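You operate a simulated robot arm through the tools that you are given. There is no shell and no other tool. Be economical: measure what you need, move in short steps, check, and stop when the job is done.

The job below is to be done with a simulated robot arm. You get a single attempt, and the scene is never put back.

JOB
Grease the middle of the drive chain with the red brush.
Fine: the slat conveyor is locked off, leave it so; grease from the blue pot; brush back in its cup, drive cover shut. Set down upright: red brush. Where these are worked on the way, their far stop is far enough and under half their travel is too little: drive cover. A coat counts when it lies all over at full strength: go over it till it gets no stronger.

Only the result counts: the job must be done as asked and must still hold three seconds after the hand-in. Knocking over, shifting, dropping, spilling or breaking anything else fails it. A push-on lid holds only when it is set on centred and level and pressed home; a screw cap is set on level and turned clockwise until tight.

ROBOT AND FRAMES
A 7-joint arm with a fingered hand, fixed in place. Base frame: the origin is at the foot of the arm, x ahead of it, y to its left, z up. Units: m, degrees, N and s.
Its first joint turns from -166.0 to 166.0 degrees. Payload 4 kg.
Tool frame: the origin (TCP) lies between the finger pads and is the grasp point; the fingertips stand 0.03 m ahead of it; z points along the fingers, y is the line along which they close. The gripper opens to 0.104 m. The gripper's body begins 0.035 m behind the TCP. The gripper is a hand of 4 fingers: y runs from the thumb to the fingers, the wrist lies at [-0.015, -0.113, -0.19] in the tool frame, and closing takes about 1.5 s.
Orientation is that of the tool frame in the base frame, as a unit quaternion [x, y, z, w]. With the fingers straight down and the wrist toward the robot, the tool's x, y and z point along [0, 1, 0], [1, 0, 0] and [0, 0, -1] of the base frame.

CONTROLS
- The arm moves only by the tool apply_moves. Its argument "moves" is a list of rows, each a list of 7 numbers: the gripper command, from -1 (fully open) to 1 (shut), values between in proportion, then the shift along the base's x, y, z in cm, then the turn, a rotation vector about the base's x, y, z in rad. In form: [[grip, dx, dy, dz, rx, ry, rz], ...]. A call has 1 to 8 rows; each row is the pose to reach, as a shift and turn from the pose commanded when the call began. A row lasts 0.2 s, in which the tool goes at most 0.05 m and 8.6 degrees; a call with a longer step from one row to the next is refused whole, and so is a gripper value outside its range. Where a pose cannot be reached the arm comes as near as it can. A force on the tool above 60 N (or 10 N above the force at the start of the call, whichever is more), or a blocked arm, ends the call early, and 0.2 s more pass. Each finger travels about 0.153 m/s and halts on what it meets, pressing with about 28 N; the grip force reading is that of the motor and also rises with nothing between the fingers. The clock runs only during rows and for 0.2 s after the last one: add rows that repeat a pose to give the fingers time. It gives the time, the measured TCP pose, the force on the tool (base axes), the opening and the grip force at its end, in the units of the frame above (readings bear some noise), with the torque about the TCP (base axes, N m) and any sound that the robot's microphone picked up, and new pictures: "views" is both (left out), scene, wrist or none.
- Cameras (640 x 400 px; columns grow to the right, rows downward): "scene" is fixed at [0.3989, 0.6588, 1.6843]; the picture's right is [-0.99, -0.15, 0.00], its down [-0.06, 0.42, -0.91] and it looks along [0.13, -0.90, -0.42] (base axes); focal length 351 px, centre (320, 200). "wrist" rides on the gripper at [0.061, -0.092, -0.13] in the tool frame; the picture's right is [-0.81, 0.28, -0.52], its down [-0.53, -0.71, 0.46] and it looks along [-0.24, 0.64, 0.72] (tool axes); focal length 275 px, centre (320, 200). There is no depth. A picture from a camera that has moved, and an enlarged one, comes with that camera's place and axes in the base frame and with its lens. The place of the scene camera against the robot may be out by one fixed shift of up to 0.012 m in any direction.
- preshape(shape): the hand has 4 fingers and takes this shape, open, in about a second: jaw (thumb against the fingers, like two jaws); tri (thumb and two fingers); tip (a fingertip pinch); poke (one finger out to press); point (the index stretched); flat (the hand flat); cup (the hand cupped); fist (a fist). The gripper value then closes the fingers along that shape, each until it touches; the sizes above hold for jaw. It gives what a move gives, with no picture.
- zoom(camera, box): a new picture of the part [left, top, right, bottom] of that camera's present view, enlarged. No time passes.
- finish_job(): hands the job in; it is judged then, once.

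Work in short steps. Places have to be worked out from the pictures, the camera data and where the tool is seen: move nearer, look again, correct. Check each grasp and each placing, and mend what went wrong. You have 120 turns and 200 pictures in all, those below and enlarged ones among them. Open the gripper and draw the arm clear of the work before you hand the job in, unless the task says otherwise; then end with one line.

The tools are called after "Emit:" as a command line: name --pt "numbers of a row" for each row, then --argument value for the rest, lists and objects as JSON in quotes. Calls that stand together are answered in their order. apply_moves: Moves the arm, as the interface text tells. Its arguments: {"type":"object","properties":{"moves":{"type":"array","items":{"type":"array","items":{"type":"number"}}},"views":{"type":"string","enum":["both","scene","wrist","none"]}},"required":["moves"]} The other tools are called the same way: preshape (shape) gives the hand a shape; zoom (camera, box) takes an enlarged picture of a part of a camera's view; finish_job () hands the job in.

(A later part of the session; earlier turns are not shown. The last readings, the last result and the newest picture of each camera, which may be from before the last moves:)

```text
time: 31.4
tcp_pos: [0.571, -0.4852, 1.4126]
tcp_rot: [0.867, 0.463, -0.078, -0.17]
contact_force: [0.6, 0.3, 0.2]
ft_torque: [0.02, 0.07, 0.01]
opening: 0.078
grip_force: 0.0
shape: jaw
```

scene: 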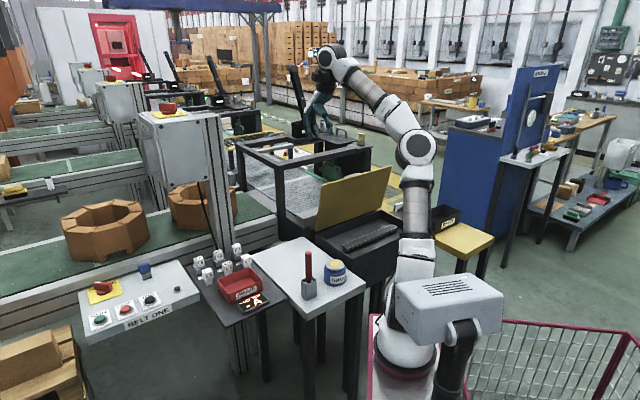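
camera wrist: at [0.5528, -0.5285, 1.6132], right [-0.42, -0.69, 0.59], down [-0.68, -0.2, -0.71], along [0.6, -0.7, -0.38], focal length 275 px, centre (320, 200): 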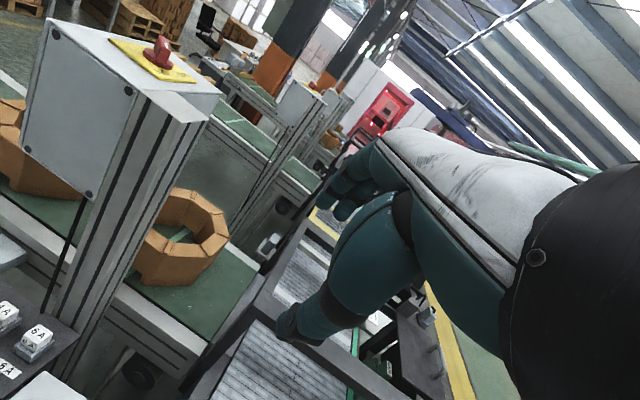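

Freed: the elbow bends again. I move inward and down, restoring the hand to vertical gradually.

Emit:
apply_moves --pt "-0.5 -3 3 0 0 0 0" --pt "-0.5 -6 6 -1 0 0 0" --pt "-0.5 -9 8 -3 -0.04 -0.06 0" --pt "-0.5 -10 9 -6 -0.08 -0.12 0" --pt "-0.5 -10 9 -9 -0.13 -0.19 0" --pt "-0.5 -10 9 -11 -0.18 -0.25 0" --pt "-0.5 -10 9 -11 -0.2 -0.31 0" --pt "-0.5 -10 9 -11 -0.2 -0.31 0" --views "scene"

```text
time: 33.2
tcp_pos: [0.4744, -0.3979, 1.2997]
tcp_rot: [0.881, 0.474, 0.011, -0.009]
contact_force: [-0.5, -0.1, -0.6]
ft_torque: [-0.01, -0.04, 0.01]
opening: 0.0779
grip_force: 0.0
shape: jaw
```

scene: 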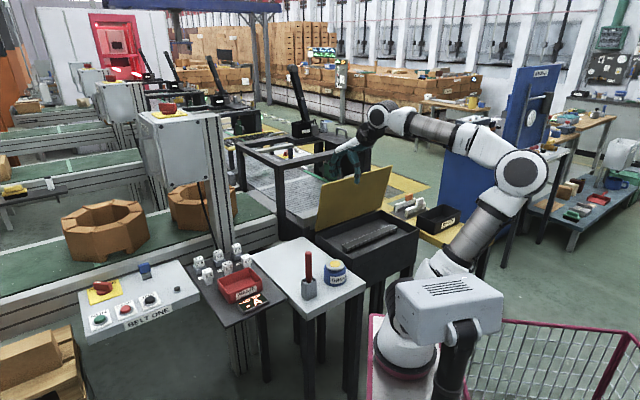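

Posture normal again. Now above the brush at about z=1.12 and look.

Emit:
apply_moves --pt "-0.8 3 0.5 -3 0 0 0" --pt "-0.8 6 1 -6 0 0 0" --pt "-0.8 9 1.4 -9 0 0 0" --pt "-0.8 11.8 1.7 -12 0 0 0" --pt "-0.8 11.8 1.7 -15 0 0 0" --pt "-0.8 11.8 1.7 -18 0 0 0" --pt "-0.8 11.8 1.7 -18 0 0 0"

Emit:
zoom --camera "scene" --box '[240, 170, 400, 290]'

```text
time: 34.8
tcp_pos: [0.593, -0.3801, 1.1175]
tcp_rot: [0.881, 0.473, 0.011, -0.009]
contact_force: [0.2, -0.1, -0.1]
ft_torque: [0.02, -0.03, -0.01]
opening: 0.0936
grip_force: 0.1
shape: jaw
camera wrist: at [0.5483, -0.2816, 1.2507], right [-0.22, -0.84, 0.49], down [-0.88, -0.04, -0.47], along [0.41, -0.54, -0.73], focal length 275 px, centre (320, 200)
```

scene: 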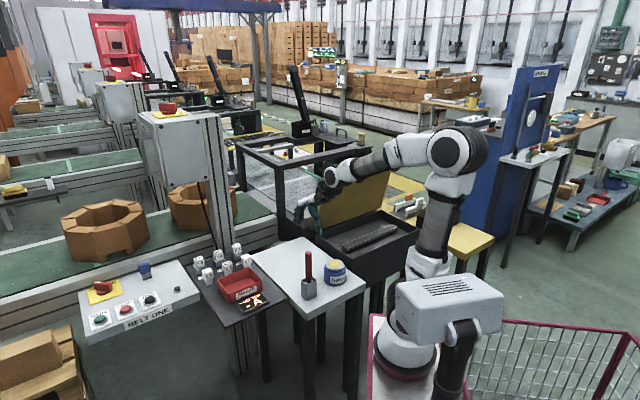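
wrist: 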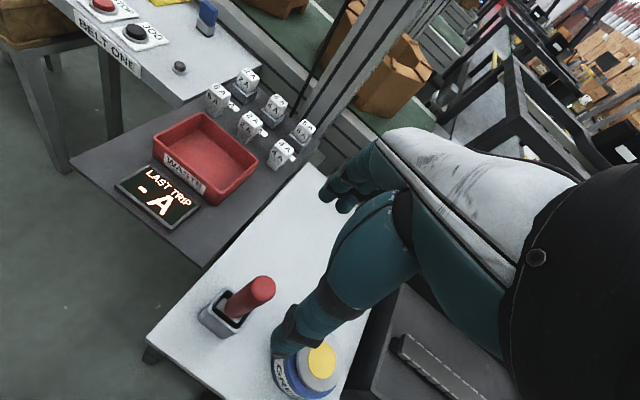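

```text
3.33 times, centred on (320, 230) of scene
camera zoom: at [0.3989, 0.6588, 1.6843], right [-0.99, -0.15, 0.0], down [-0.06, 0.42, -0.91], along [0.13, -0.9, -0.42], focal length 1169 px, centre (320, 100)
```

zoom: 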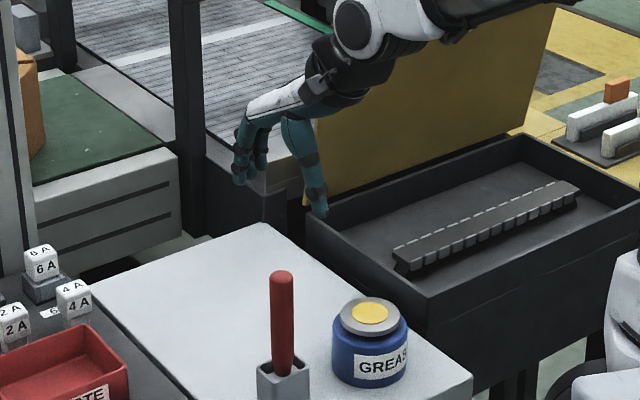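

Brush top refined to (0.594,-0.383,0.988); hand is centred. Descend until the tips straddle the handle top, then check.

Emit:
apply_moves --pt "-1 0.1 -0.2 -4 0 0 0" --pt "-1 0.1 -0.2 -8 0 0 0" --pt "-1 0.1 -0.2 -11.5 0 0 0" --pt "-1 0.1 -0.2 -14 0 0 0" --pt "-1 0.1 -0.2 -14 0 0 0"

Emit:
zoom --camera "scene" --box '[260, 200, 360, 300]'

Emit:
zoom --camera "wrist" --box '[220, 160, 400, 360]'

```text
time: 36.0
tcp_pos: [0.5943, -0.3853, 0.979]
tcp_rot: [0.881, 0.472, 0.011, -0.008]
contact_force: [0.5, -0.1, 0.2]
ft_torque: [-0.03, 0.02, 0.03]
opening: 0.1037
grip_force: 0.1
shape: jaw
out of reach, approached as far as the arm can: row 3
camera wrist: at [0.5489, -0.2865, 1.1117], right [-0.22, -0.84, 0.49], down [-0.88, -0.04, -0.47], along [0.41, -0.54, -0.73], focal length 275 px, centre (320, 200)
```

scene: 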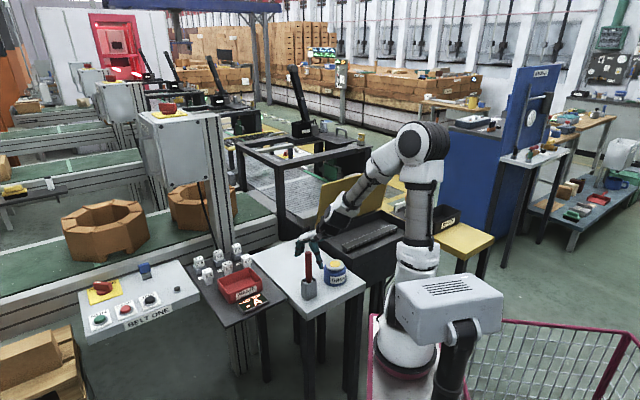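
wrist: 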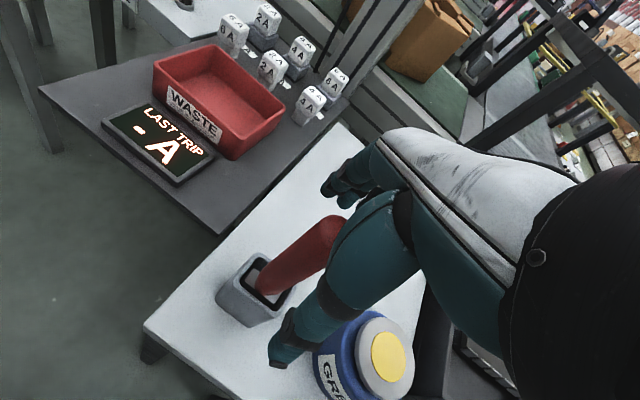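

```text
4.00 times, centred on (310, 250) of scene
camera zoom: at [0.3989, 0.6588, 1.6843], right [-0.99, -0.15, 0.0], down [-0.06, 0.42, -0.91], along [0.13, -0.9, -0.42], focal length 1403 px, centre (360, 0)
```

zoom: 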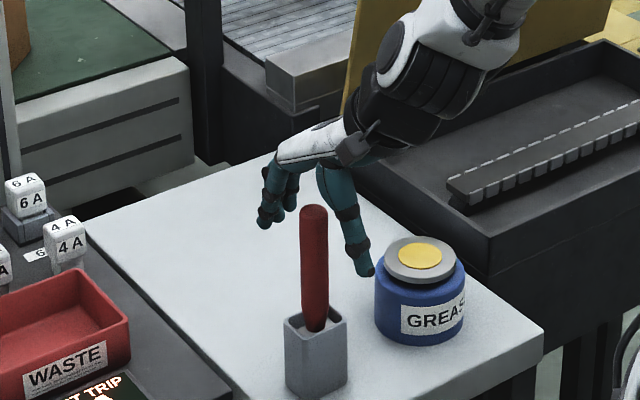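

```text
2.00 times, centred on (310, 260) of wrist
camera zoom: at [0.5489, -0.2865, 1.1117], right [-0.22, -0.84, 0.49], down [-0.88, -0.04, -0.47], along [0.41, -0.54, -0.73], focal length 551 px, centre (340, 80)
```

zoom: 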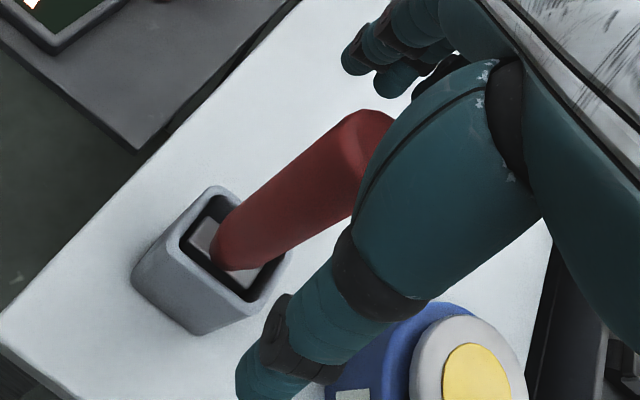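

The handle is centred between thumb and fingers. Lower 2.2 cm and close.

Emit:
apply_moves --pt "-1 0 0.2 -1.2 0 0 0" --pt "-1 0 0.2 -2.3 0 0 0" --pt "-1 0 0.2 -2.3 0 0 0" --pt "-0.4 0 0.2 -2.3 0 0 0" --pt "0.2 0 0.2 -2.3 0 0 0" --pt "1 0 0.2 -2.3 0 0 0" --pt "1 0 0.2 -2.3 0 0 0" --pt "1 0 0.2 -2.3 0 0 0"

Emit:
zoom --camera "scene" --box '[260, 200, 360, 300]'

Emit:
zoom --camera "wrist" --box '[180, 140, 460, 400]'

```text
time: 37.8
tcp_pos: [0.5953, -0.3811, 0.9569]
tcp_rot: [0.881, 0.474, 0.011, -0.009]
contact_force: [0.6, -0.5, 0.0]
ft_torque: [0.01, 0.02, 0.01]
opening: 0.018
grip_force: 28.5
shape: jaw
camera wrist: at [0.5497, -0.2831, 1.0897], right [-0.22, -0.84, 0.49], down [-0.88, -0.04, -0.47], along [0.41, -0.54, -0.73], focal length 275 px, centre (320, 200)
```

scene: 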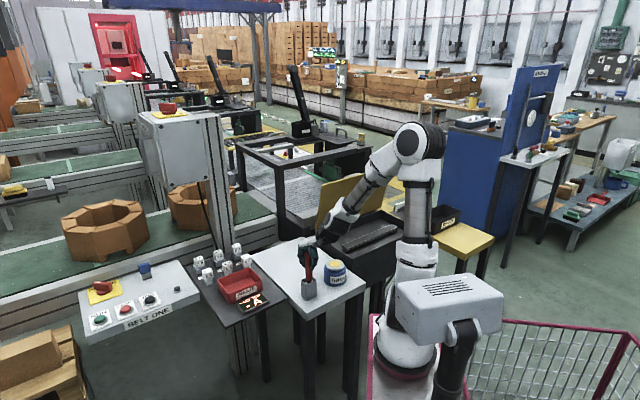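
wrist: 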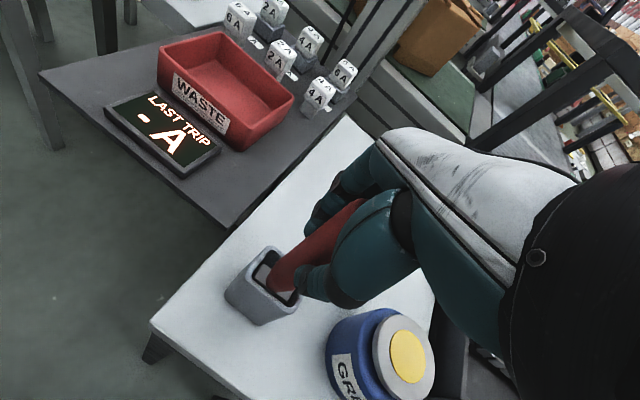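

```text
4.00 times, centred on (310, 250) of scene
camera zoom: at [0.3989, 0.6588, 1.6843], right [-0.99, -0.15, 0.0], down [-0.06, 0.42, -0.91], along [0.13, -0.9, -0.42], focal length 1403 px, centre (360, 0)
```

zoom: 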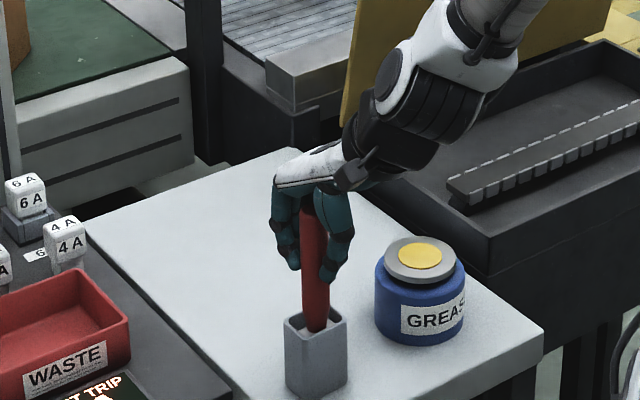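

```text
1.54 times, centred on (320, 270) of wrist
camera zoom: at [0.5497, -0.2831, 1.0897], right [-0.22, -0.84, 0.49], down [-0.88, -0.04, -0.47], along [0.41, -0.54, -0.73], focal length 424 px, centre (320, 92)
```

zoom: 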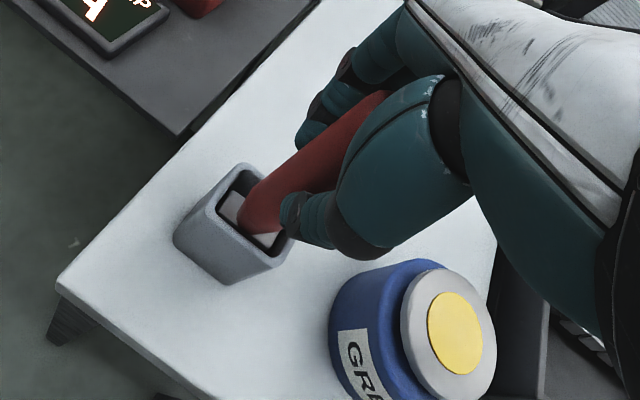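

Held (opening 0.018, 28 N), cup unmoved. I lift straight up and look at the brush.

Emit:
apply_moves --pt "1 0 0 2 0 0 0" --pt "1 0 0 5 0 0 0" --pt "1 0 0 8 0 0 0" --pt "1 0 0 11 0 0 0" --pt "1 0 0 14 0 0 0" --pt "1 0 0 14 0 0 0"

Emit:
zoom --camera "scene" --box '[260, 180, 360, 300]'

Emit:
zoom --camera "wrist" --box '[180, 140, 460, 400]'

```text
time: 39.2
tcp_pos: [0.5922, -0.3813, 1.0964]
tcp_rot: [0.88, 0.474, 0.011, -0.01]
contact_force: [-0.3, 0.5, -0.7]
ft_torque: [-0.01, 0.0, 0.0]
opening: 0.0181
grip_force: 28.0
shape: jaw
camera wrist: at [0.5481, -0.2832, 1.2295], right [-0.22, -0.84, 0.49], down [-0.88, -0.04, -0.47], along [0.41, -0.54, -0.74], focal length 275 px, centre (320, 200)
```

scene: 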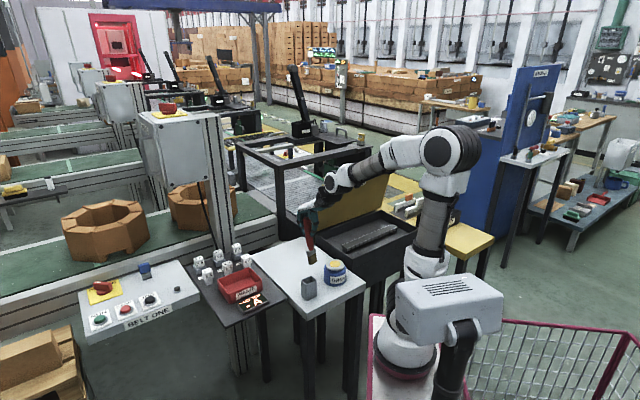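
wrist: 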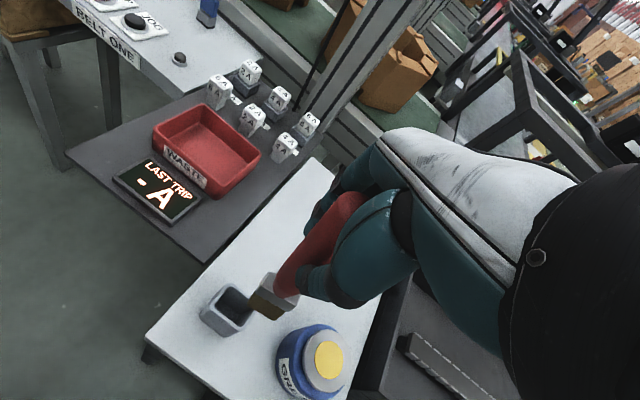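

```text
3.33 times, centred on (310, 240) of scene
camera zoom: at [0.3989, 0.6588, 1.6843], right [-0.99, -0.15, 0.0], down [-0.06, 0.42, -0.91], along [0.13, -0.9, -0.42], focal length 1169 px, centre (353, 67)
```

zoom: 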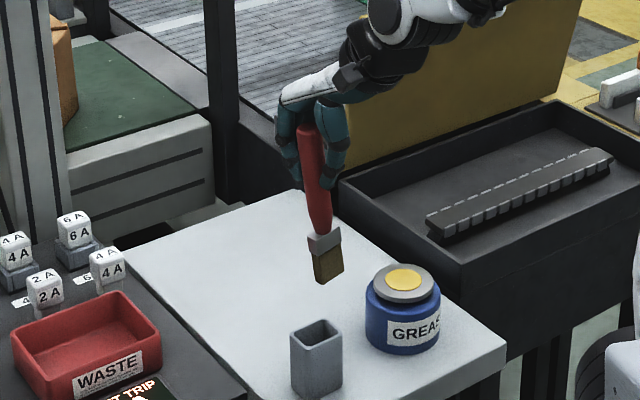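

```text
1.54 times, centred on (320, 270) of wrist
camera zoom: at [0.5481, -0.2832, 1.2295], right [-0.22, -0.84, 0.49], down [-0.88, -0.04, -0.47], along [0.41, -0.54, -0.74], focal length 424 px, centre (320, 92)
```

zoom: 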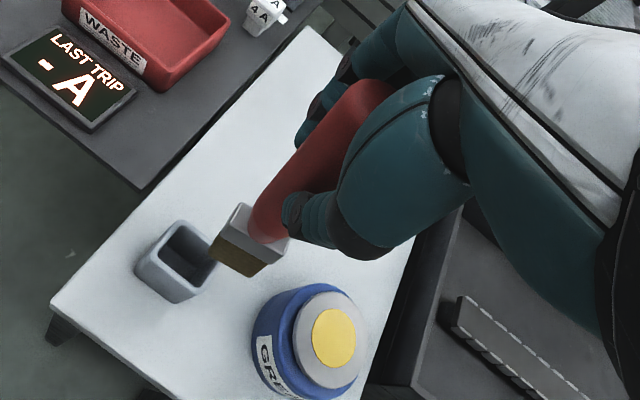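

The brush is held, slightly tilted: tip offset from TCP ≈(-0.015,-0.005,-0.145). I zoom on the pot to see whether it is open.

Emit:
zoom --camera "wrist" --box '[260, 310, 360, 400]'

Emit:
zoom --camera "scene" --box '[295, 235, 355, 290]'

```text
4.44 times, centred on (310, 355) of wrist
camera zoom: at [0.5481, -0.2832, 1.2295], right [-0.22, -0.84, 0.49], down [-0.88, -0.04, -0.47], along [0.41, -0.54, -0.74], focal length 1224 px, centre (364, -489)
```

zoom: 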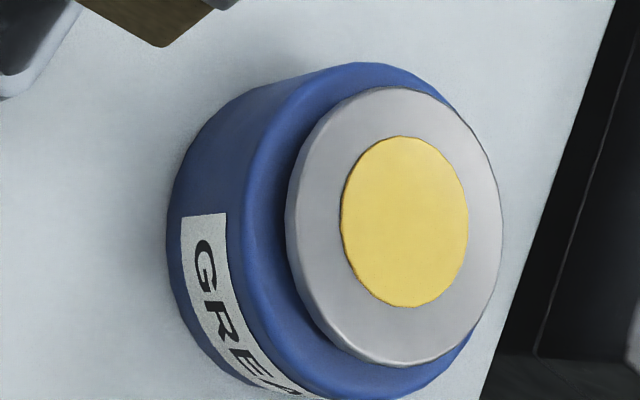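

```text
7.27 times, centred on (325, 262) of scene
camera zoom: at [0.3989, 0.6588, 1.6843], right [-0.99, -0.15, 0.0], down [-0.06, 0.42, -0.91], along [0.13, -0.9, -0.42], focal length 2551 px, centre (284, -254)
```

zoom: 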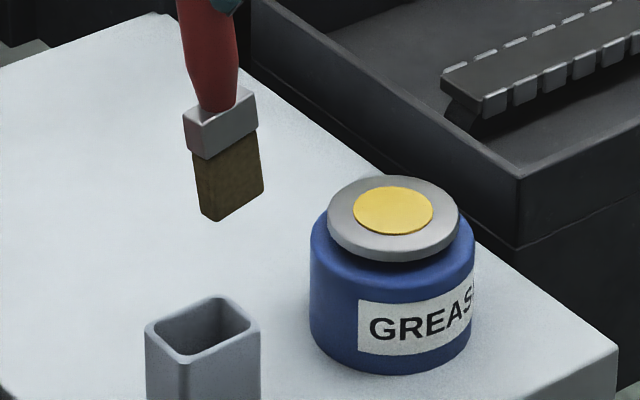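

The grey ring with a yellow centre looks like the grease surface; I'll try a dip. First I tilt the hand slightly to set the brush vertical.

Emit:
apply_moves --pt "1 0 0 0 0.015 -0.06 0" --pt "1 0 0 0 0.03 -0.125 0" --pt "1 0 0 0 0.03 -0.125 0"

Emit:
zoom --camera "scene" --box '[280, 200, 360, 290]'

Emit:
zoom --camera "wrist" --box '[180, 180, 420, 400]'

```text
time: 40.0
tcp_pos: [0.5935, -0.3812, 1.0973]
tcp_rot: [0.878, 0.472, 0.073, 0.007]
contact_force: [-0.5, -0.3, -0.8]
ft_torque: [-0.02, 0.0, -0.01]
opening: 0.018
grip_force: 28.5
shape: jaw
camera wrist: at [0.532, -0.2868, 1.226], right [-0.28, -0.85, 0.44], down [-0.82, -0.02, -0.57], along [0.5, -0.52, -0.69], focal length 275 px, centre (320, 200)
```

scene: 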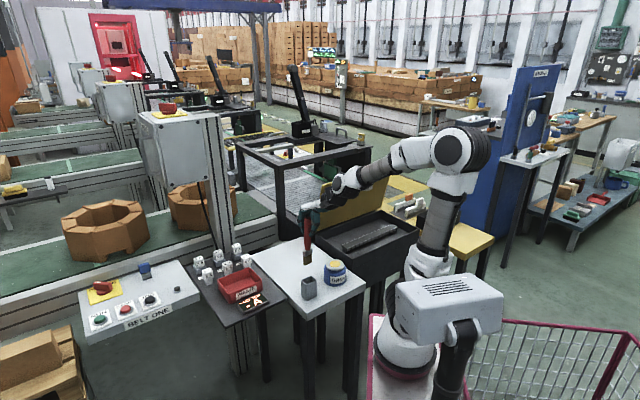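
wrist: 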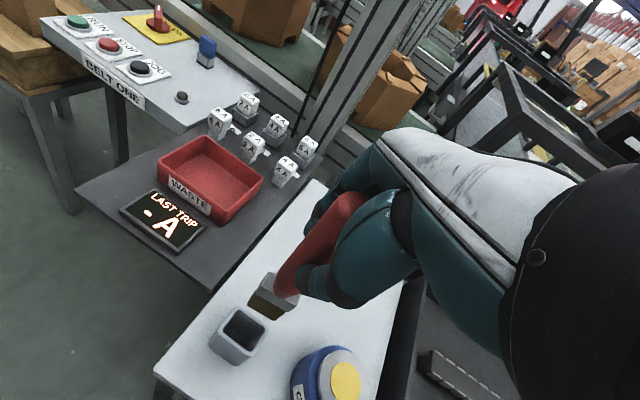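

```text
4.44 times, centred on (320, 245) of scene
camera zoom: at [0.3989, 0.6588, 1.6843], right [-0.99, -0.15, 0.0], down [-0.06, 0.42, -0.91], along [0.13, -0.9, -0.42], focal length 1559 px, centre (320, 0)
```

zoom: 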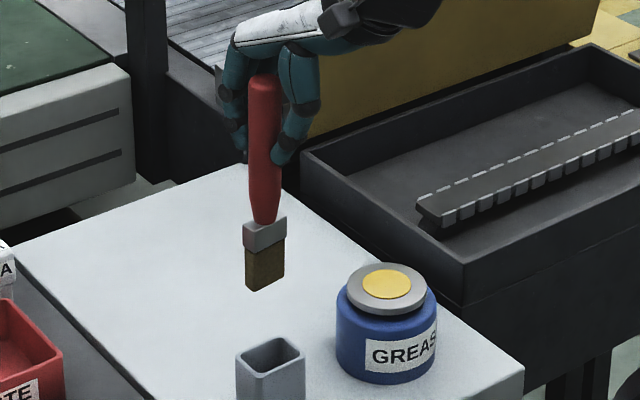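

```text
1.82 times, centred on (300, 290) of wrist
camera zoom: at [0.532, -0.2868, 1.226], right [-0.28, -0.85, 0.44], down [-0.82, -0.02, -0.57], along [0.5, -0.52, -0.69], focal length 500 px, centre (356, 36)
```

zoom: 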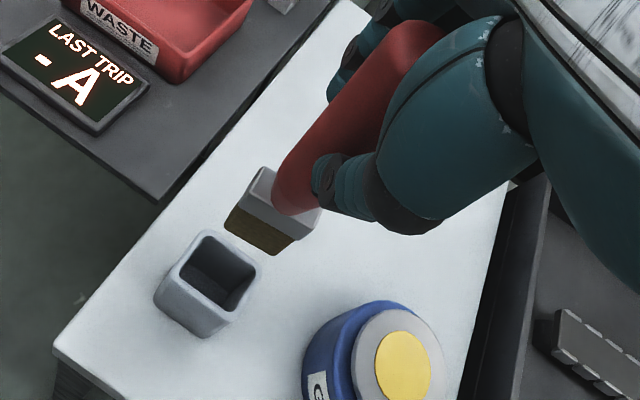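

The brush is vertical now. I carry it over the pot, (-9,-11.2) cm, keeping height.

Emit:
apply_moves --pt "1 -2.2 -2.8 0 0 0 0" --pt "1 -4.5 -5.6 0 0 0 0" --pt "1 -6.8 -8.4 0 0 0 0" --pt "1 -9 -11.2 0 0 0 0" --pt "1 -9 -11.2 0 0 0 0"

Emit:
zoom --camera "scene" --box '[290, 200, 370, 290]'

Emit:
zoom --camera "wrist" --box '[180, 180, 420, 400]'

```text
time: 41.2
tcp_pos: [0.502, -0.4923, 1.0965]
tcp_rot: [0.878, 0.472, 0.073, 0.008]
contact_force: [0.5, -0.3, -0.8]
ft_torque: [0.03, -0.03, -0.04]
opening: 0.0181
grip_force: 28.2
shape: jaw
camera wrist: at [0.4403, -0.3969, 1.2257], right [-0.28, -0.85, 0.44], down [-0.82, -0.02, -0.57], along [0.5, -0.52, -0.69], focal length 275 px, centre (320, 200)
```

scene: 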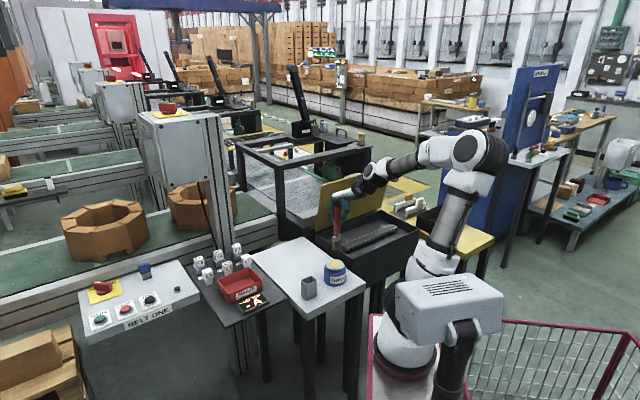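
wrist: 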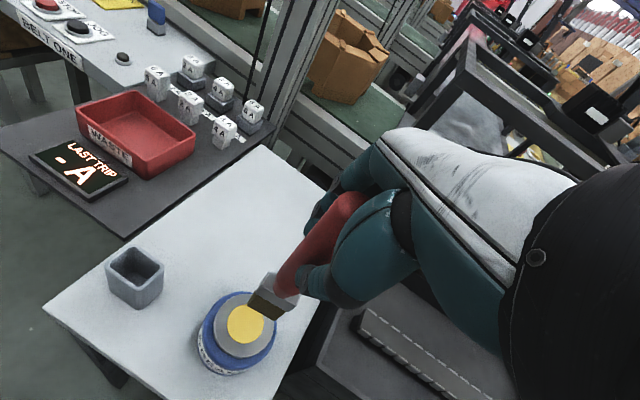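

```text
4.44 times, centred on (330, 245) of scene
camera zoom: at [0.3989, 0.6588, 1.6843], right [-0.99, -0.15, 0.0], down [-0.06, 0.42, -0.91], along [0.13, -0.9, -0.42], focal length 1559 px, centre (276, 0)
```

zoom: 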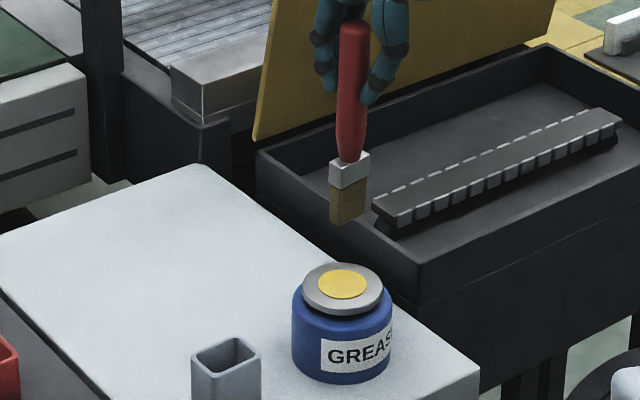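

```text
1.82 times, centred on (300, 290) of wrist
camera zoom: at [0.4403, -0.3969, 1.2257], right [-0.28, -0.85, 0.44], down [-0.82, -0.02, -0.57], along [0.5, -0.52, -0.69], focal length 500 px, centre (356, 36)
```

zoom: 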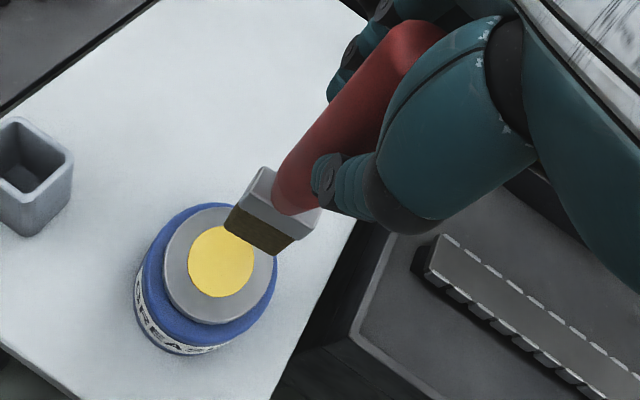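

Tip ≈(0.505,-0.502,0.933), pot surface ≈(0.508,-0.4975,0.868). Shift 3–4 mm and lower in small steps, watching force.

Emit:
apply_moves --pt "1 0.3 0.4 -2 0 0 0" --pt "1 0.3 0.4 -4 0 0 0" --pt "1 0.3 0.4 -5.2 0 0 0" --pt "1 0.3 0.4 -5.8 0 0 0" --pt "1 0.3 0.4 -6.3 0 0 0" --pt "1 0.3 0.4 -6.3 0 0 0"

Emit:
zoom --camera "scene" --box '[300, 220, 360, 295]'

Emit:
zoom --camera "wrist" --box '[200, 220, 360, 360]'

```text
time: 42.6
tcp_pos: [0.5051, -0.4877, 1.0321]
tcp_rot: [0.878, 0.473, 0.073, 0.007]
contact_force: [0.4, 0.3, 0.0]
ft_torque: [-0.01, 0.01, -0.01]
opening: 0.0181
grip_force: 28.3
shape: jaw
camera wrist: at [0.4451, -0.3928, 1.1621], right [-0.28, -0.85, 0.44], down [-0.82, -0.02, -0.57], along [0.5, -0.52, -0.69], focal length 275 px, centre (320, 200)
```

scene: 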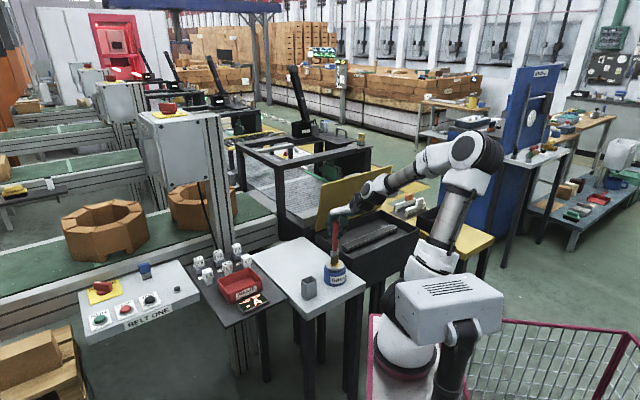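
wrist: 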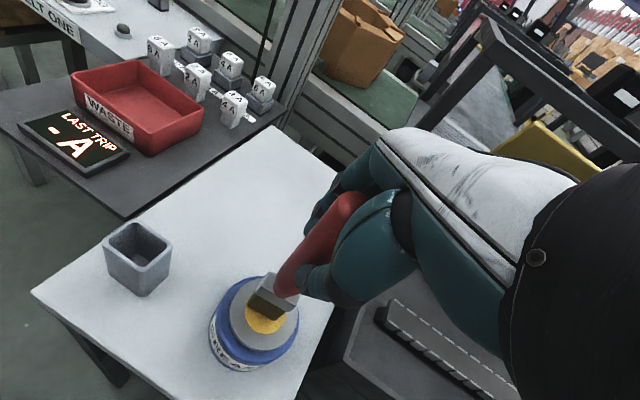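

```text
5.33 times, centred on (330, 258) of scene
camera zoom: at [0.3989, 0.6588, 1.6843], right [-0.99, -0.15, 0.0], down [-0.06, 0.42, -0.91], along [0.13, -0.9, -0.42], focal length 1871 px, centre (267, -107)
```

zoom: 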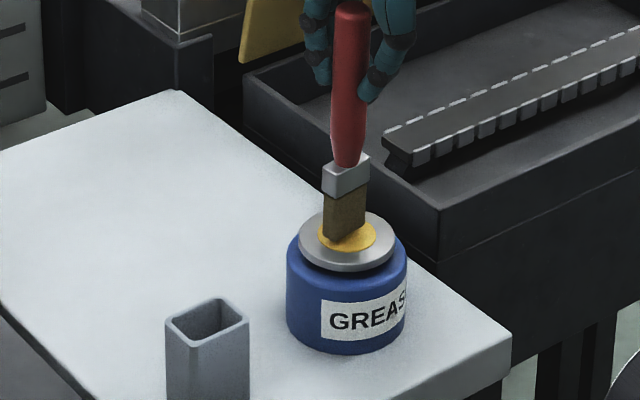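

```text
2.86 times, centred on (280, 290) of wrist
camera zoom: at [0.4451, -0.3928, 1.1621], right [-0.28, -0.85, 0.44], down [-0.82, -0.02, -0.57], along [0.5, -0.52, -0.69], focal length 786 px, centre (434, -57)
```

zoom: 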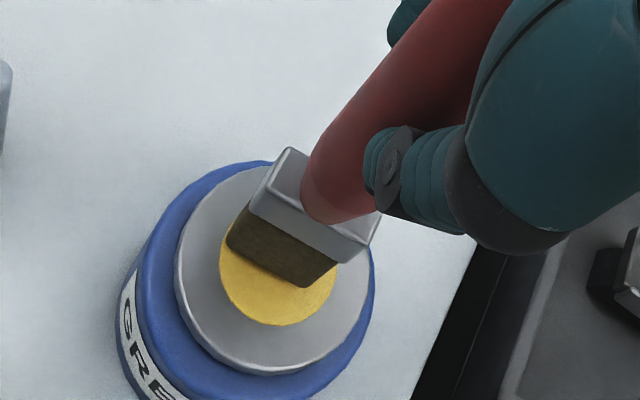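

Just above the surface, well aligned. Lower another 1.4 cm in small steps.

Emit:
apply_moves --pt "1 0 0 -0.5 0 0 0" --pt "1 0 0 -1.0 0 0 0" --pt "1 0 0 -1.4 0 0 0" --pt "1 0 0 -1.4 0 0 0" --pt "1 0 0 -1.4 0 0 0" --views "none"

Emit:
zoom --camera "scene" --box '[300, 220, 360, 295]'

Emit:
zoom --camera "wrist" --box '[200, 220, 360, 360]'

```text
time: 43.8
tcp_pos: [0.5064, -0.4862, 1.0201]
tcp_rot: [0.879, 0.472, 0.073, 0.007]
contact_force: [0.5, -0.9, 10.4]
ft_torque: [-0.04, -0.03, -0.01]
opening: 0.0185
grip_force: 28.0
shape: jaw
```

```text
5.33 times, centred on (330, 258) of scene
camera zoom: at [0.3989, 0.6588, 1.6843], right [-0.99, -0.15, 0.0], down [-0.06, 0.42, -0.91], along [0.13, -0.9, -0.42], focal length 1871 px, centre (267, -107)
```

zoom: 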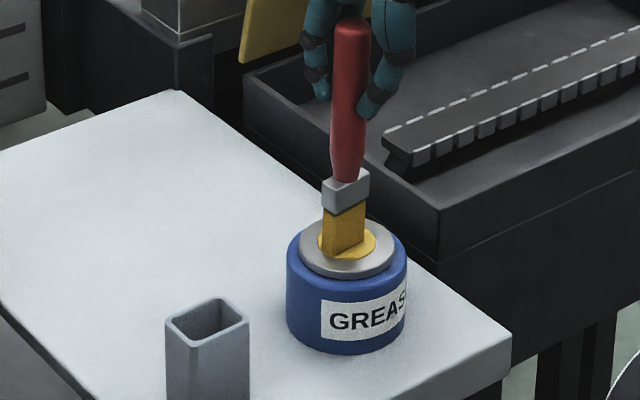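

```text
2.86 times, centred on (280, 290) of wrist
camera zoom: at [0.4451, -0.3932, 1.1481], right [-0.28, -0.85, 0.44], down [-0.82, -0.02, -0.57], along [0.5, -0.52, -0.69], focal length 786 px, centre (434, -57)
```

zoom: 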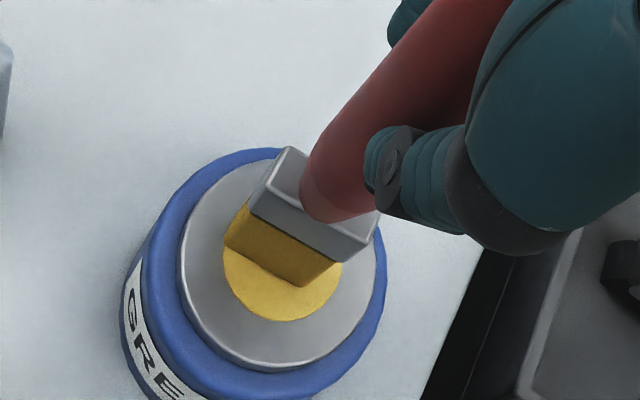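

The bristles turned yellow: loaded, contact at TCP z≈1.021 (so tip ≈ 0.152 below TCP). Lift and carry toward the chain middle ≈(0.368,-0.826).

Emit:
apply_moves --pt "1 0 0 3 0 0 0" --pt "1 0 0 7 0 0 0" --pt "1 0 0 10 0 0 0" --pt "1 -1.5 -4 10 0 0 0" --pt "1 -3.2 -8 10 0 0 0" --pt "1 -5 -12.3 10 0 0 0" --pt "1 -6.8 -16.6 10 0 0 0" --pt "1 -6.8 -16.6 10 0 0 0" --views "none"

Emit:
apply_moves --pt "1 -1.8 -4.2 0 0 0 0" --pt "1 -3.5 -8.3 0 0 0 0" --pt "1 -5.3 -12.4 0 0 0 0" --pt "1 -7.2 -16.5 0 0 0 0" --pt "1 -7.2 -16.5 0 0 0 0"

Emit:
zoom --camera "scene" --box '[300, 150, 430, 270]'

Emit:
zoom --camera "wrist" --box '[120, 180, 420, 400]'

```text
time: 45.6
tcp_pos: [0.4364, -0.6563, 1.1181]
tcp_rot: [0.879, 0.472, 0.073, 0.006]
contact_force: [0.0, 0.0, -1.4]
ft_torque: [0.0, 0.0, -0.04]
opening: 0.0184
grip_force: 27.7
shape: jaw
```

```text
time: 46.8
tcp_pos: [0.3652, -0.8209, 1.1214]
tcp_rot: [0.878, 0.473, 0.073, 0.006]
contact_force: [-0.3, -0.1, -0.7]
ft_torque: [-0.01, 0.01, 0.02]
opening: 0.0185
grip_force: 28.0
shape: jaw
camera wrist: at [0.3039, -0.7267, 1.2497], right [-0.28, -0.85, 0.44], down [-0.82, -0.02, -0.57], along [0.5, -0.52, -0.69], focal length 275 px, centre (320, 200)
```

scene: 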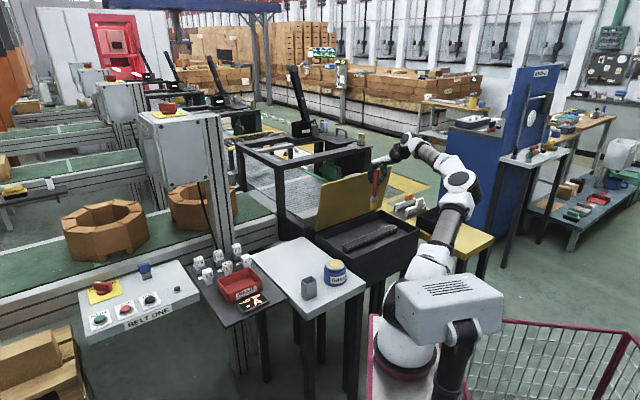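
wrist: 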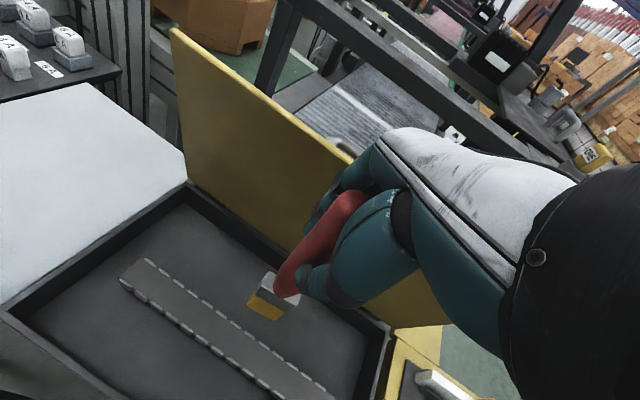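

```text
3.33 times, centred on (365, 210) of scene
camera zoom: at [0.3989, 0.6588, 1.6843], right [-0.99, -0.15, 0.0], down [-0.06, 0.42, -0.91], along [0.13, -0.9, -0.42], focal length 1169 px, centre (170, 167)
```

zoom: 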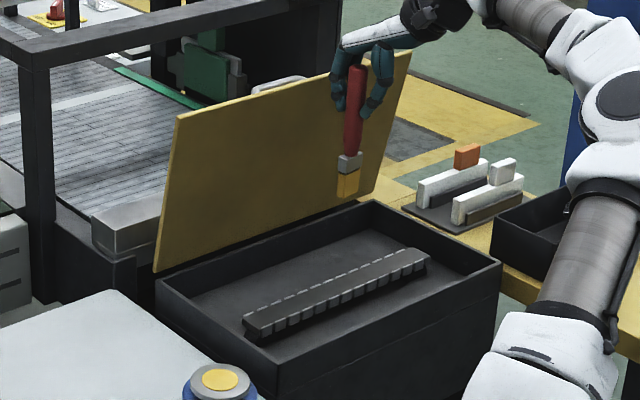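

```text
1.82 times, centred on (270, 290) of wrist
camera zoom: at [0.3039, -0.7267, 1.2497], right [-0.28, -0.85, 0.44], down [-0.82, -0.02, -0.57], along [0.5, -0.52, -0.69], focal length 500 px, centre (411, 36)
```

zoom: 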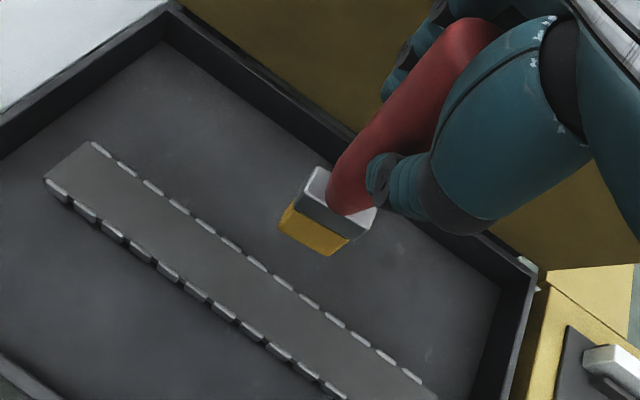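

The tip is right over the chain centre line, chain top at z≈0.816. I lower until contact.

Emit:
apply_moves --pt "1 0 0 -4 0 0 0" --pt "1 0 0 -8 0 0 0" --pt "1 0 0 -11.5 0 0 0" --pt "1 0 0 -13.8 0 0 0" --pt "1 0 0 -14.4 0 0 0" --pt "1 0 0 -15 0 0 0" --pt "1 0 0 -15 0 0 0"

Emit:
zoom --camera "scene" --box '[320, 170, 420, 270]'

Emit:
zoom --camera "wrist" --box '[140, 180, 420, 400]'

```text
time: 48.4
tcp_pos: [0.3667, -0.8192, 0.9744]
tcp_rot: [0.878, 0.472, 0.073, 0.01]
contact_force: [-1.8, -5.2, 38.0]
ft_torque: [-0.2, -0.19, -0.06]
opening: 0.0215
grip_force: 27.7
shape: jaw
camera wrist: at [0.3056, -0.7247, 1.1018], right [-0.28, -0.85, 0.44], down [-0.82, -0.02, -0.58], along [0.5, -0.52, -0.69], focal length 275 px, centre (320, 200)
```

scene: 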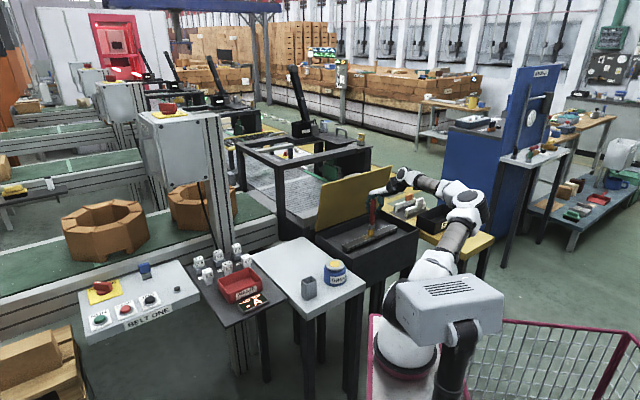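
wrist: 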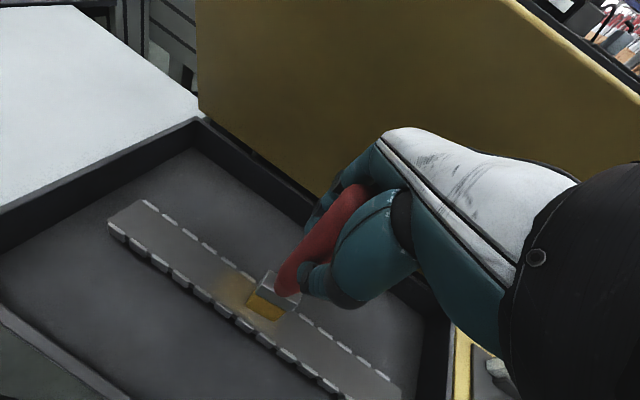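

```text
4.00 times, centred on (370, 220) of scene
camera zoom: at [0.3989, 0.6588, 1.6843], right [-0.99, -0.15, 0.0], down [-0.06, 0.42, -0.91], along [0.13, -0.9, -0.42], focal length 1403 px, centre (120, 120)
```

zoom: 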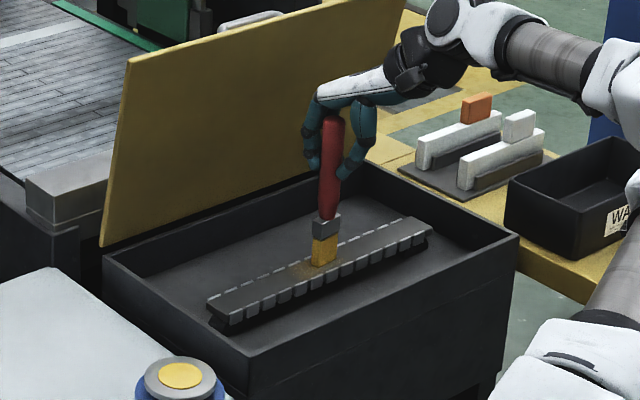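

```text
1.82 times, centred on (280, 290) of wrist
camera zoom: at [0.3056, -0.7247, 1.1018], right [-0.28, -0.85, 0.44], down [-0.82, -0.02, -0.58], along [0.5, -0.52, -0.69], focal length 500 px, centre (393, 36)
```

zoom: 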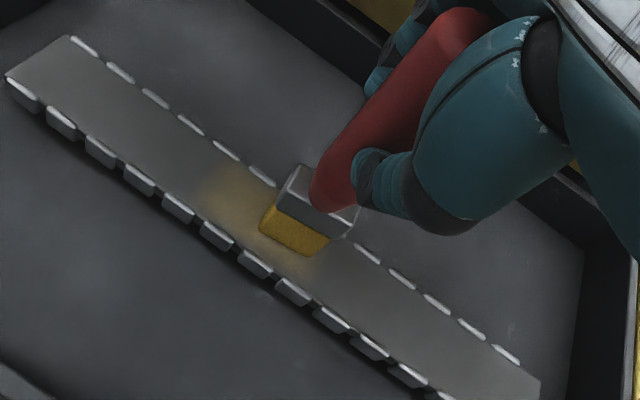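

Contact at 38 N, more than needed, and a faint coat has begun. I ease up 5 mm and stroke along the chain.

Emit:
apply_moves --pt "1 0 0 0.5 0 0 0" --pt "1 1 1 0.5 0 0 0" --pt "1 2 2 0.5 0 0 0" --pt "1 1 1 0.5 0 0 0" --pt "1 0 0 0.5 0 0 0" --pt "1 -1 -1 0.5 0 0 0" --pt "1 -2 -2 0.5 0 0 0" --pt "1 -1 -1 0.5 0 0 0" --views "none"

Emit:
zoom --camera "wrist" --box '[140, 180, 420, 400]'

Emit:
zoom --camera "scene" --box '[330, 190, 410, 260]'

```text
time: 50.2
tcp_pos: [0.3551, -0.8282, 0.9757]
tcp_rot: [0.878, 0.473, 0.072, 0.008]
contact_force: [1.9, 0.9, 22.9]
ft_torque: [0.05, -0.23, 0.02]
opening: 0.0207
grip_force: 28.0
shape: jaw
```

```text
1.82 times, centred on (280, 290) of wrist
camera zoom: at [0.295, -0.7341, 1.1034], right [-0.28, -0.85, 0.44], down [-0.82, -0.02, -0.57], along [0.5, -0.52, -0.69], focal length 500 px, centre (393, 36)
```

zoom: 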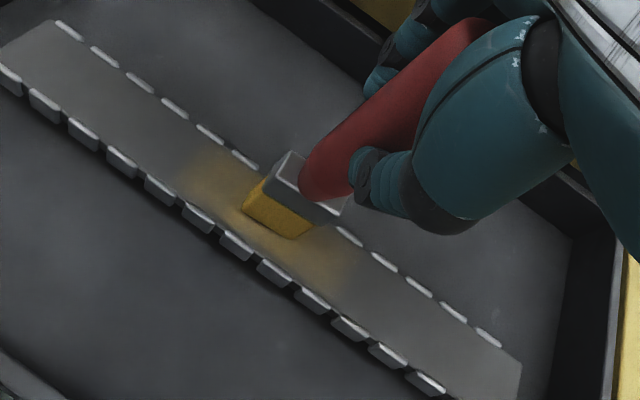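

```text
5.71 times, centred on (370, 225) of scene
camera zoom: at [0.3989, 0.6588, 1.6843], right [-0.99, -0.15, 0.0], down [-0.06, 0.42, -0.91], along [0.13, -0.9, -0.42], focal length 2004 px, centre (34, 57)
```

zoom: 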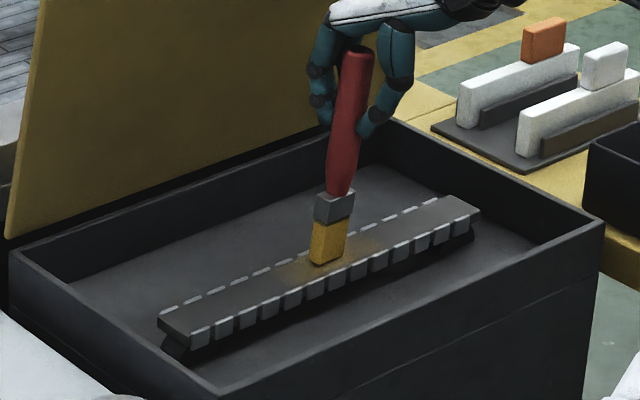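

A patch is building, centred ≈(0.372,-0.822). I press lighter and go over it with longer strokes, also offset sideways across the chain.

Emit:
apply_moves --pt "1 0.5 0.5 0.3 0 0 0" --pt "1 2 2 0.3 0 0 0" --pt "1 3.4 3.4 0.3 0 0 0" --pt "1 3.9 2.9 0.3 0 0 0" --pt "1 2.4 1.4 0.3 0 0 0" --pt "1 0.9 -0.1 0.3 0 0 0" --pt "1 -0.3 -1.3 0.3 0 0 0" --pt "1 -1 -0.4 0.3 0 0 0" --views "none"

Emit:
apply_moves --pt "1 0 1 0 0 0 0" --pt "1 1.5 2.5 0 0 0 0" --pt "1 3 4 0 0 0 0" --pt "1 4.4 5 0 0 0 0" --pt "1 5 4.5 0 0 0 0" --pt "1 3.6 3 0 0 0 0" --pt "1 2 1.4 0 0 0 0" --pt "1 0.6 0 0 0 0 0" --views "none"

Emit:
zoom --camera "wrist" --box '[140, 180, 420, 400]'

Emit:
zoom --camera "scene" --box '[330, 190, 410, 260]'

```text
time: 52.0
tcp_pos: [0.3478, -0.8331, 0.9756]
tcp_rot: [0.878, 0.472, 0.073, 0.007]
contact_force: [0.6, -0.1, 0.0]
ft_torque: [-0.02, 0.0, -0.02]
opening: 0.0203
grip_force: 28.8
shape: jaw
```

```text
time: 53.8
tcp_pos: [0.3518, -0.8332, 0.9784]
tcp_rot: [0.878, 0.473, 0.073, 0.008]
contact_force: [-0.4, -0.1, -0.3]
ft_torque: [0.02, -0.02, 0.01]
opening: 0.02
grip_force: 28.2
shape: jaw
```

```text
1.82 times, centred on (280, 290) of wrist
camera zoom: at [0.2905, -0.7393, 1.1064], right [-0.28, -0.85, 0.44], down [-0.82, -0.02, -0.57], along [0.5, -0.52, -0.69], focal length 500 px, centre (393, 36)
```

zoom: 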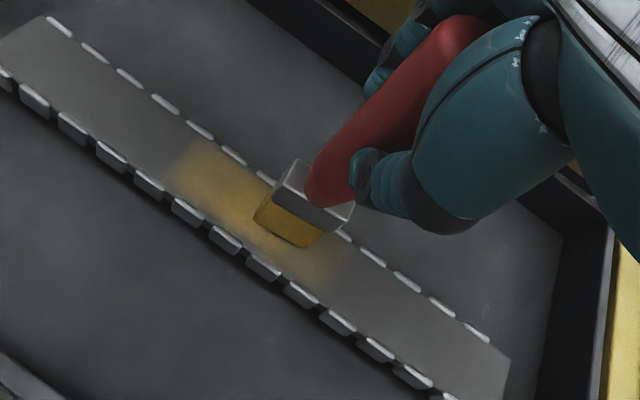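

```text
5.71 times, centred on (370, 225) of scene
camera zoom: at [0.3989, 0.6588, 1.6843], right [-0.99, -0.15, 0.0], down [-0.06, 0.42, -0.91], along [0.13, -0.9, -0.42], focal length 2004 px, centre (34, 57)
```

zoom: 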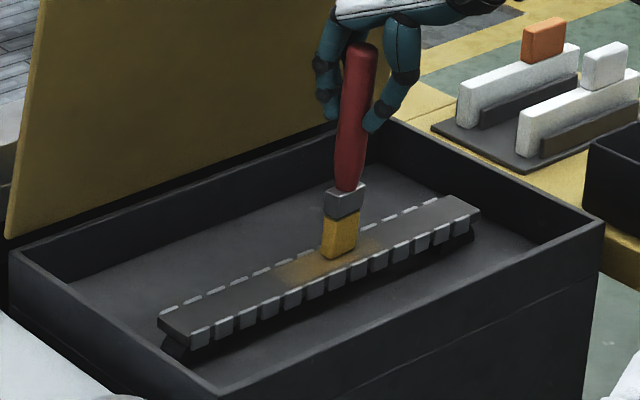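

The brush is floating a touch; the patch is stronger on one side. Lower 4 mm and repeat full strokes.

Emit:
apply_moves --pt "1 -0.8 -0.4 -0.4 0 0 0" --pt "1 0.6 1.0 -0.4 0 0 0" --pt "1 2.0 2.4 -0.4 0 0 0" --pt "1 3.4 3.8 -0.4 0 0 0" --pt "1 3.9 3.3 -0.4 0 0 0" --pt "1 2.5 1.9 -0.4 0 0 0" --pt "1 1.1 0.5 -0.4 0 0 0" --pt "1 -0.3 -0.9 -0.4 0 0 0" --views "none"

Emit:
apply_moves --pt "1 -1.0 1.0 0 0 0 0" --pt "1 0.4 2.4 0 0 0 0" --pt "1 1.8 3.8 0 0 0 0" --pt "1 3.2 5.2 0 0 0 0" --pt "1 3.7 4.7 0 0 0 0" --pt "1 2.3 3.3 0 0 0 0" --pt "1 0.9 1.9 0 0 0 0" --pt "1 -0.5 0.5 0 0 0 0" --views "none"

Emit:
zoom --camera "wrist" --box '[140, 180, 420, 400]'

Emit:
zoom --camera "scene" --box '[330, 190, 410, 260]'

```text
time: 55.6
tcp_pos: [0.3494, -0.843, 0.9749]
tcp_rot: [0.878, 0.473, 0.072, 0.009]
contact_force: [1.9, 0.5, 15.1]
ft_torque: [0.14, -0.26, -0.02]
opening: 0.0198
grip_force: 27.9
shape: jaw
```

```text
time: 57.4
tcp_pos: [0.3433, -0.8348, 0.9748]
tcp_rot: [0.878, 0.472, 0.072, 0.008]
contact_force: [1.5, 1.0, 17.4]
ft_torque: [0.15, -0.33, 0.02]
opening: 0.0198
grip_force: 28.1
shape: jaw
```

```text
1.82 times, centred on (280, 290) of wrist
camera zoom: at [0.2831, -0.7412, 1.1032], right [-0.28, -0.85, 0.44], down [-0.82, -0.02, -0.57], along [0.5, -0.52, -0.69], focal length 500 px, centre (393, 36)
```

zoom: 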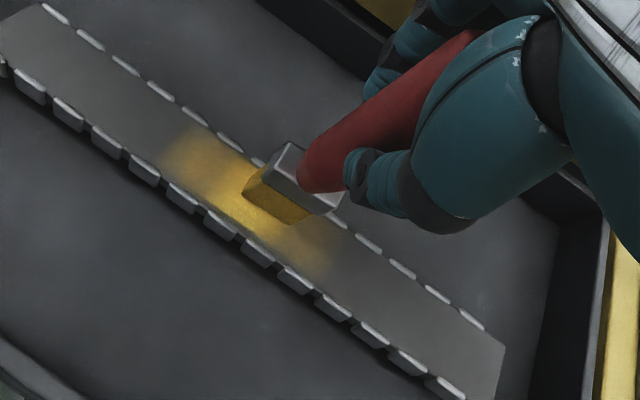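

```text
5.71 times, centred on (370, 225) of scene
camera zoom: at [0.3989, 0.6588, 1.6843], right [-0.99, -0.15, 0.0], down [-0.06, 0.42, -0.91], along [0.13, -0.9, -0.42], focal length 2004 px, centre (34, 57)
```

zoom: 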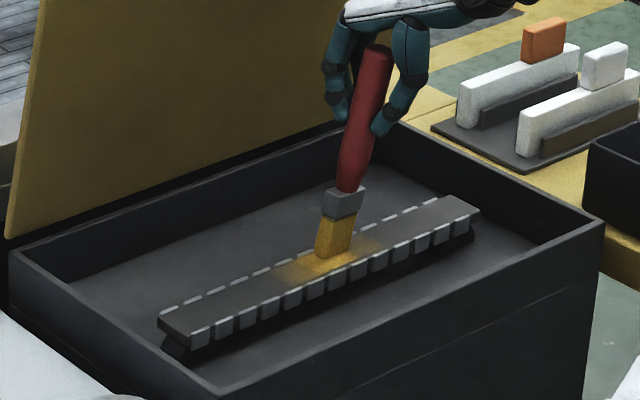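

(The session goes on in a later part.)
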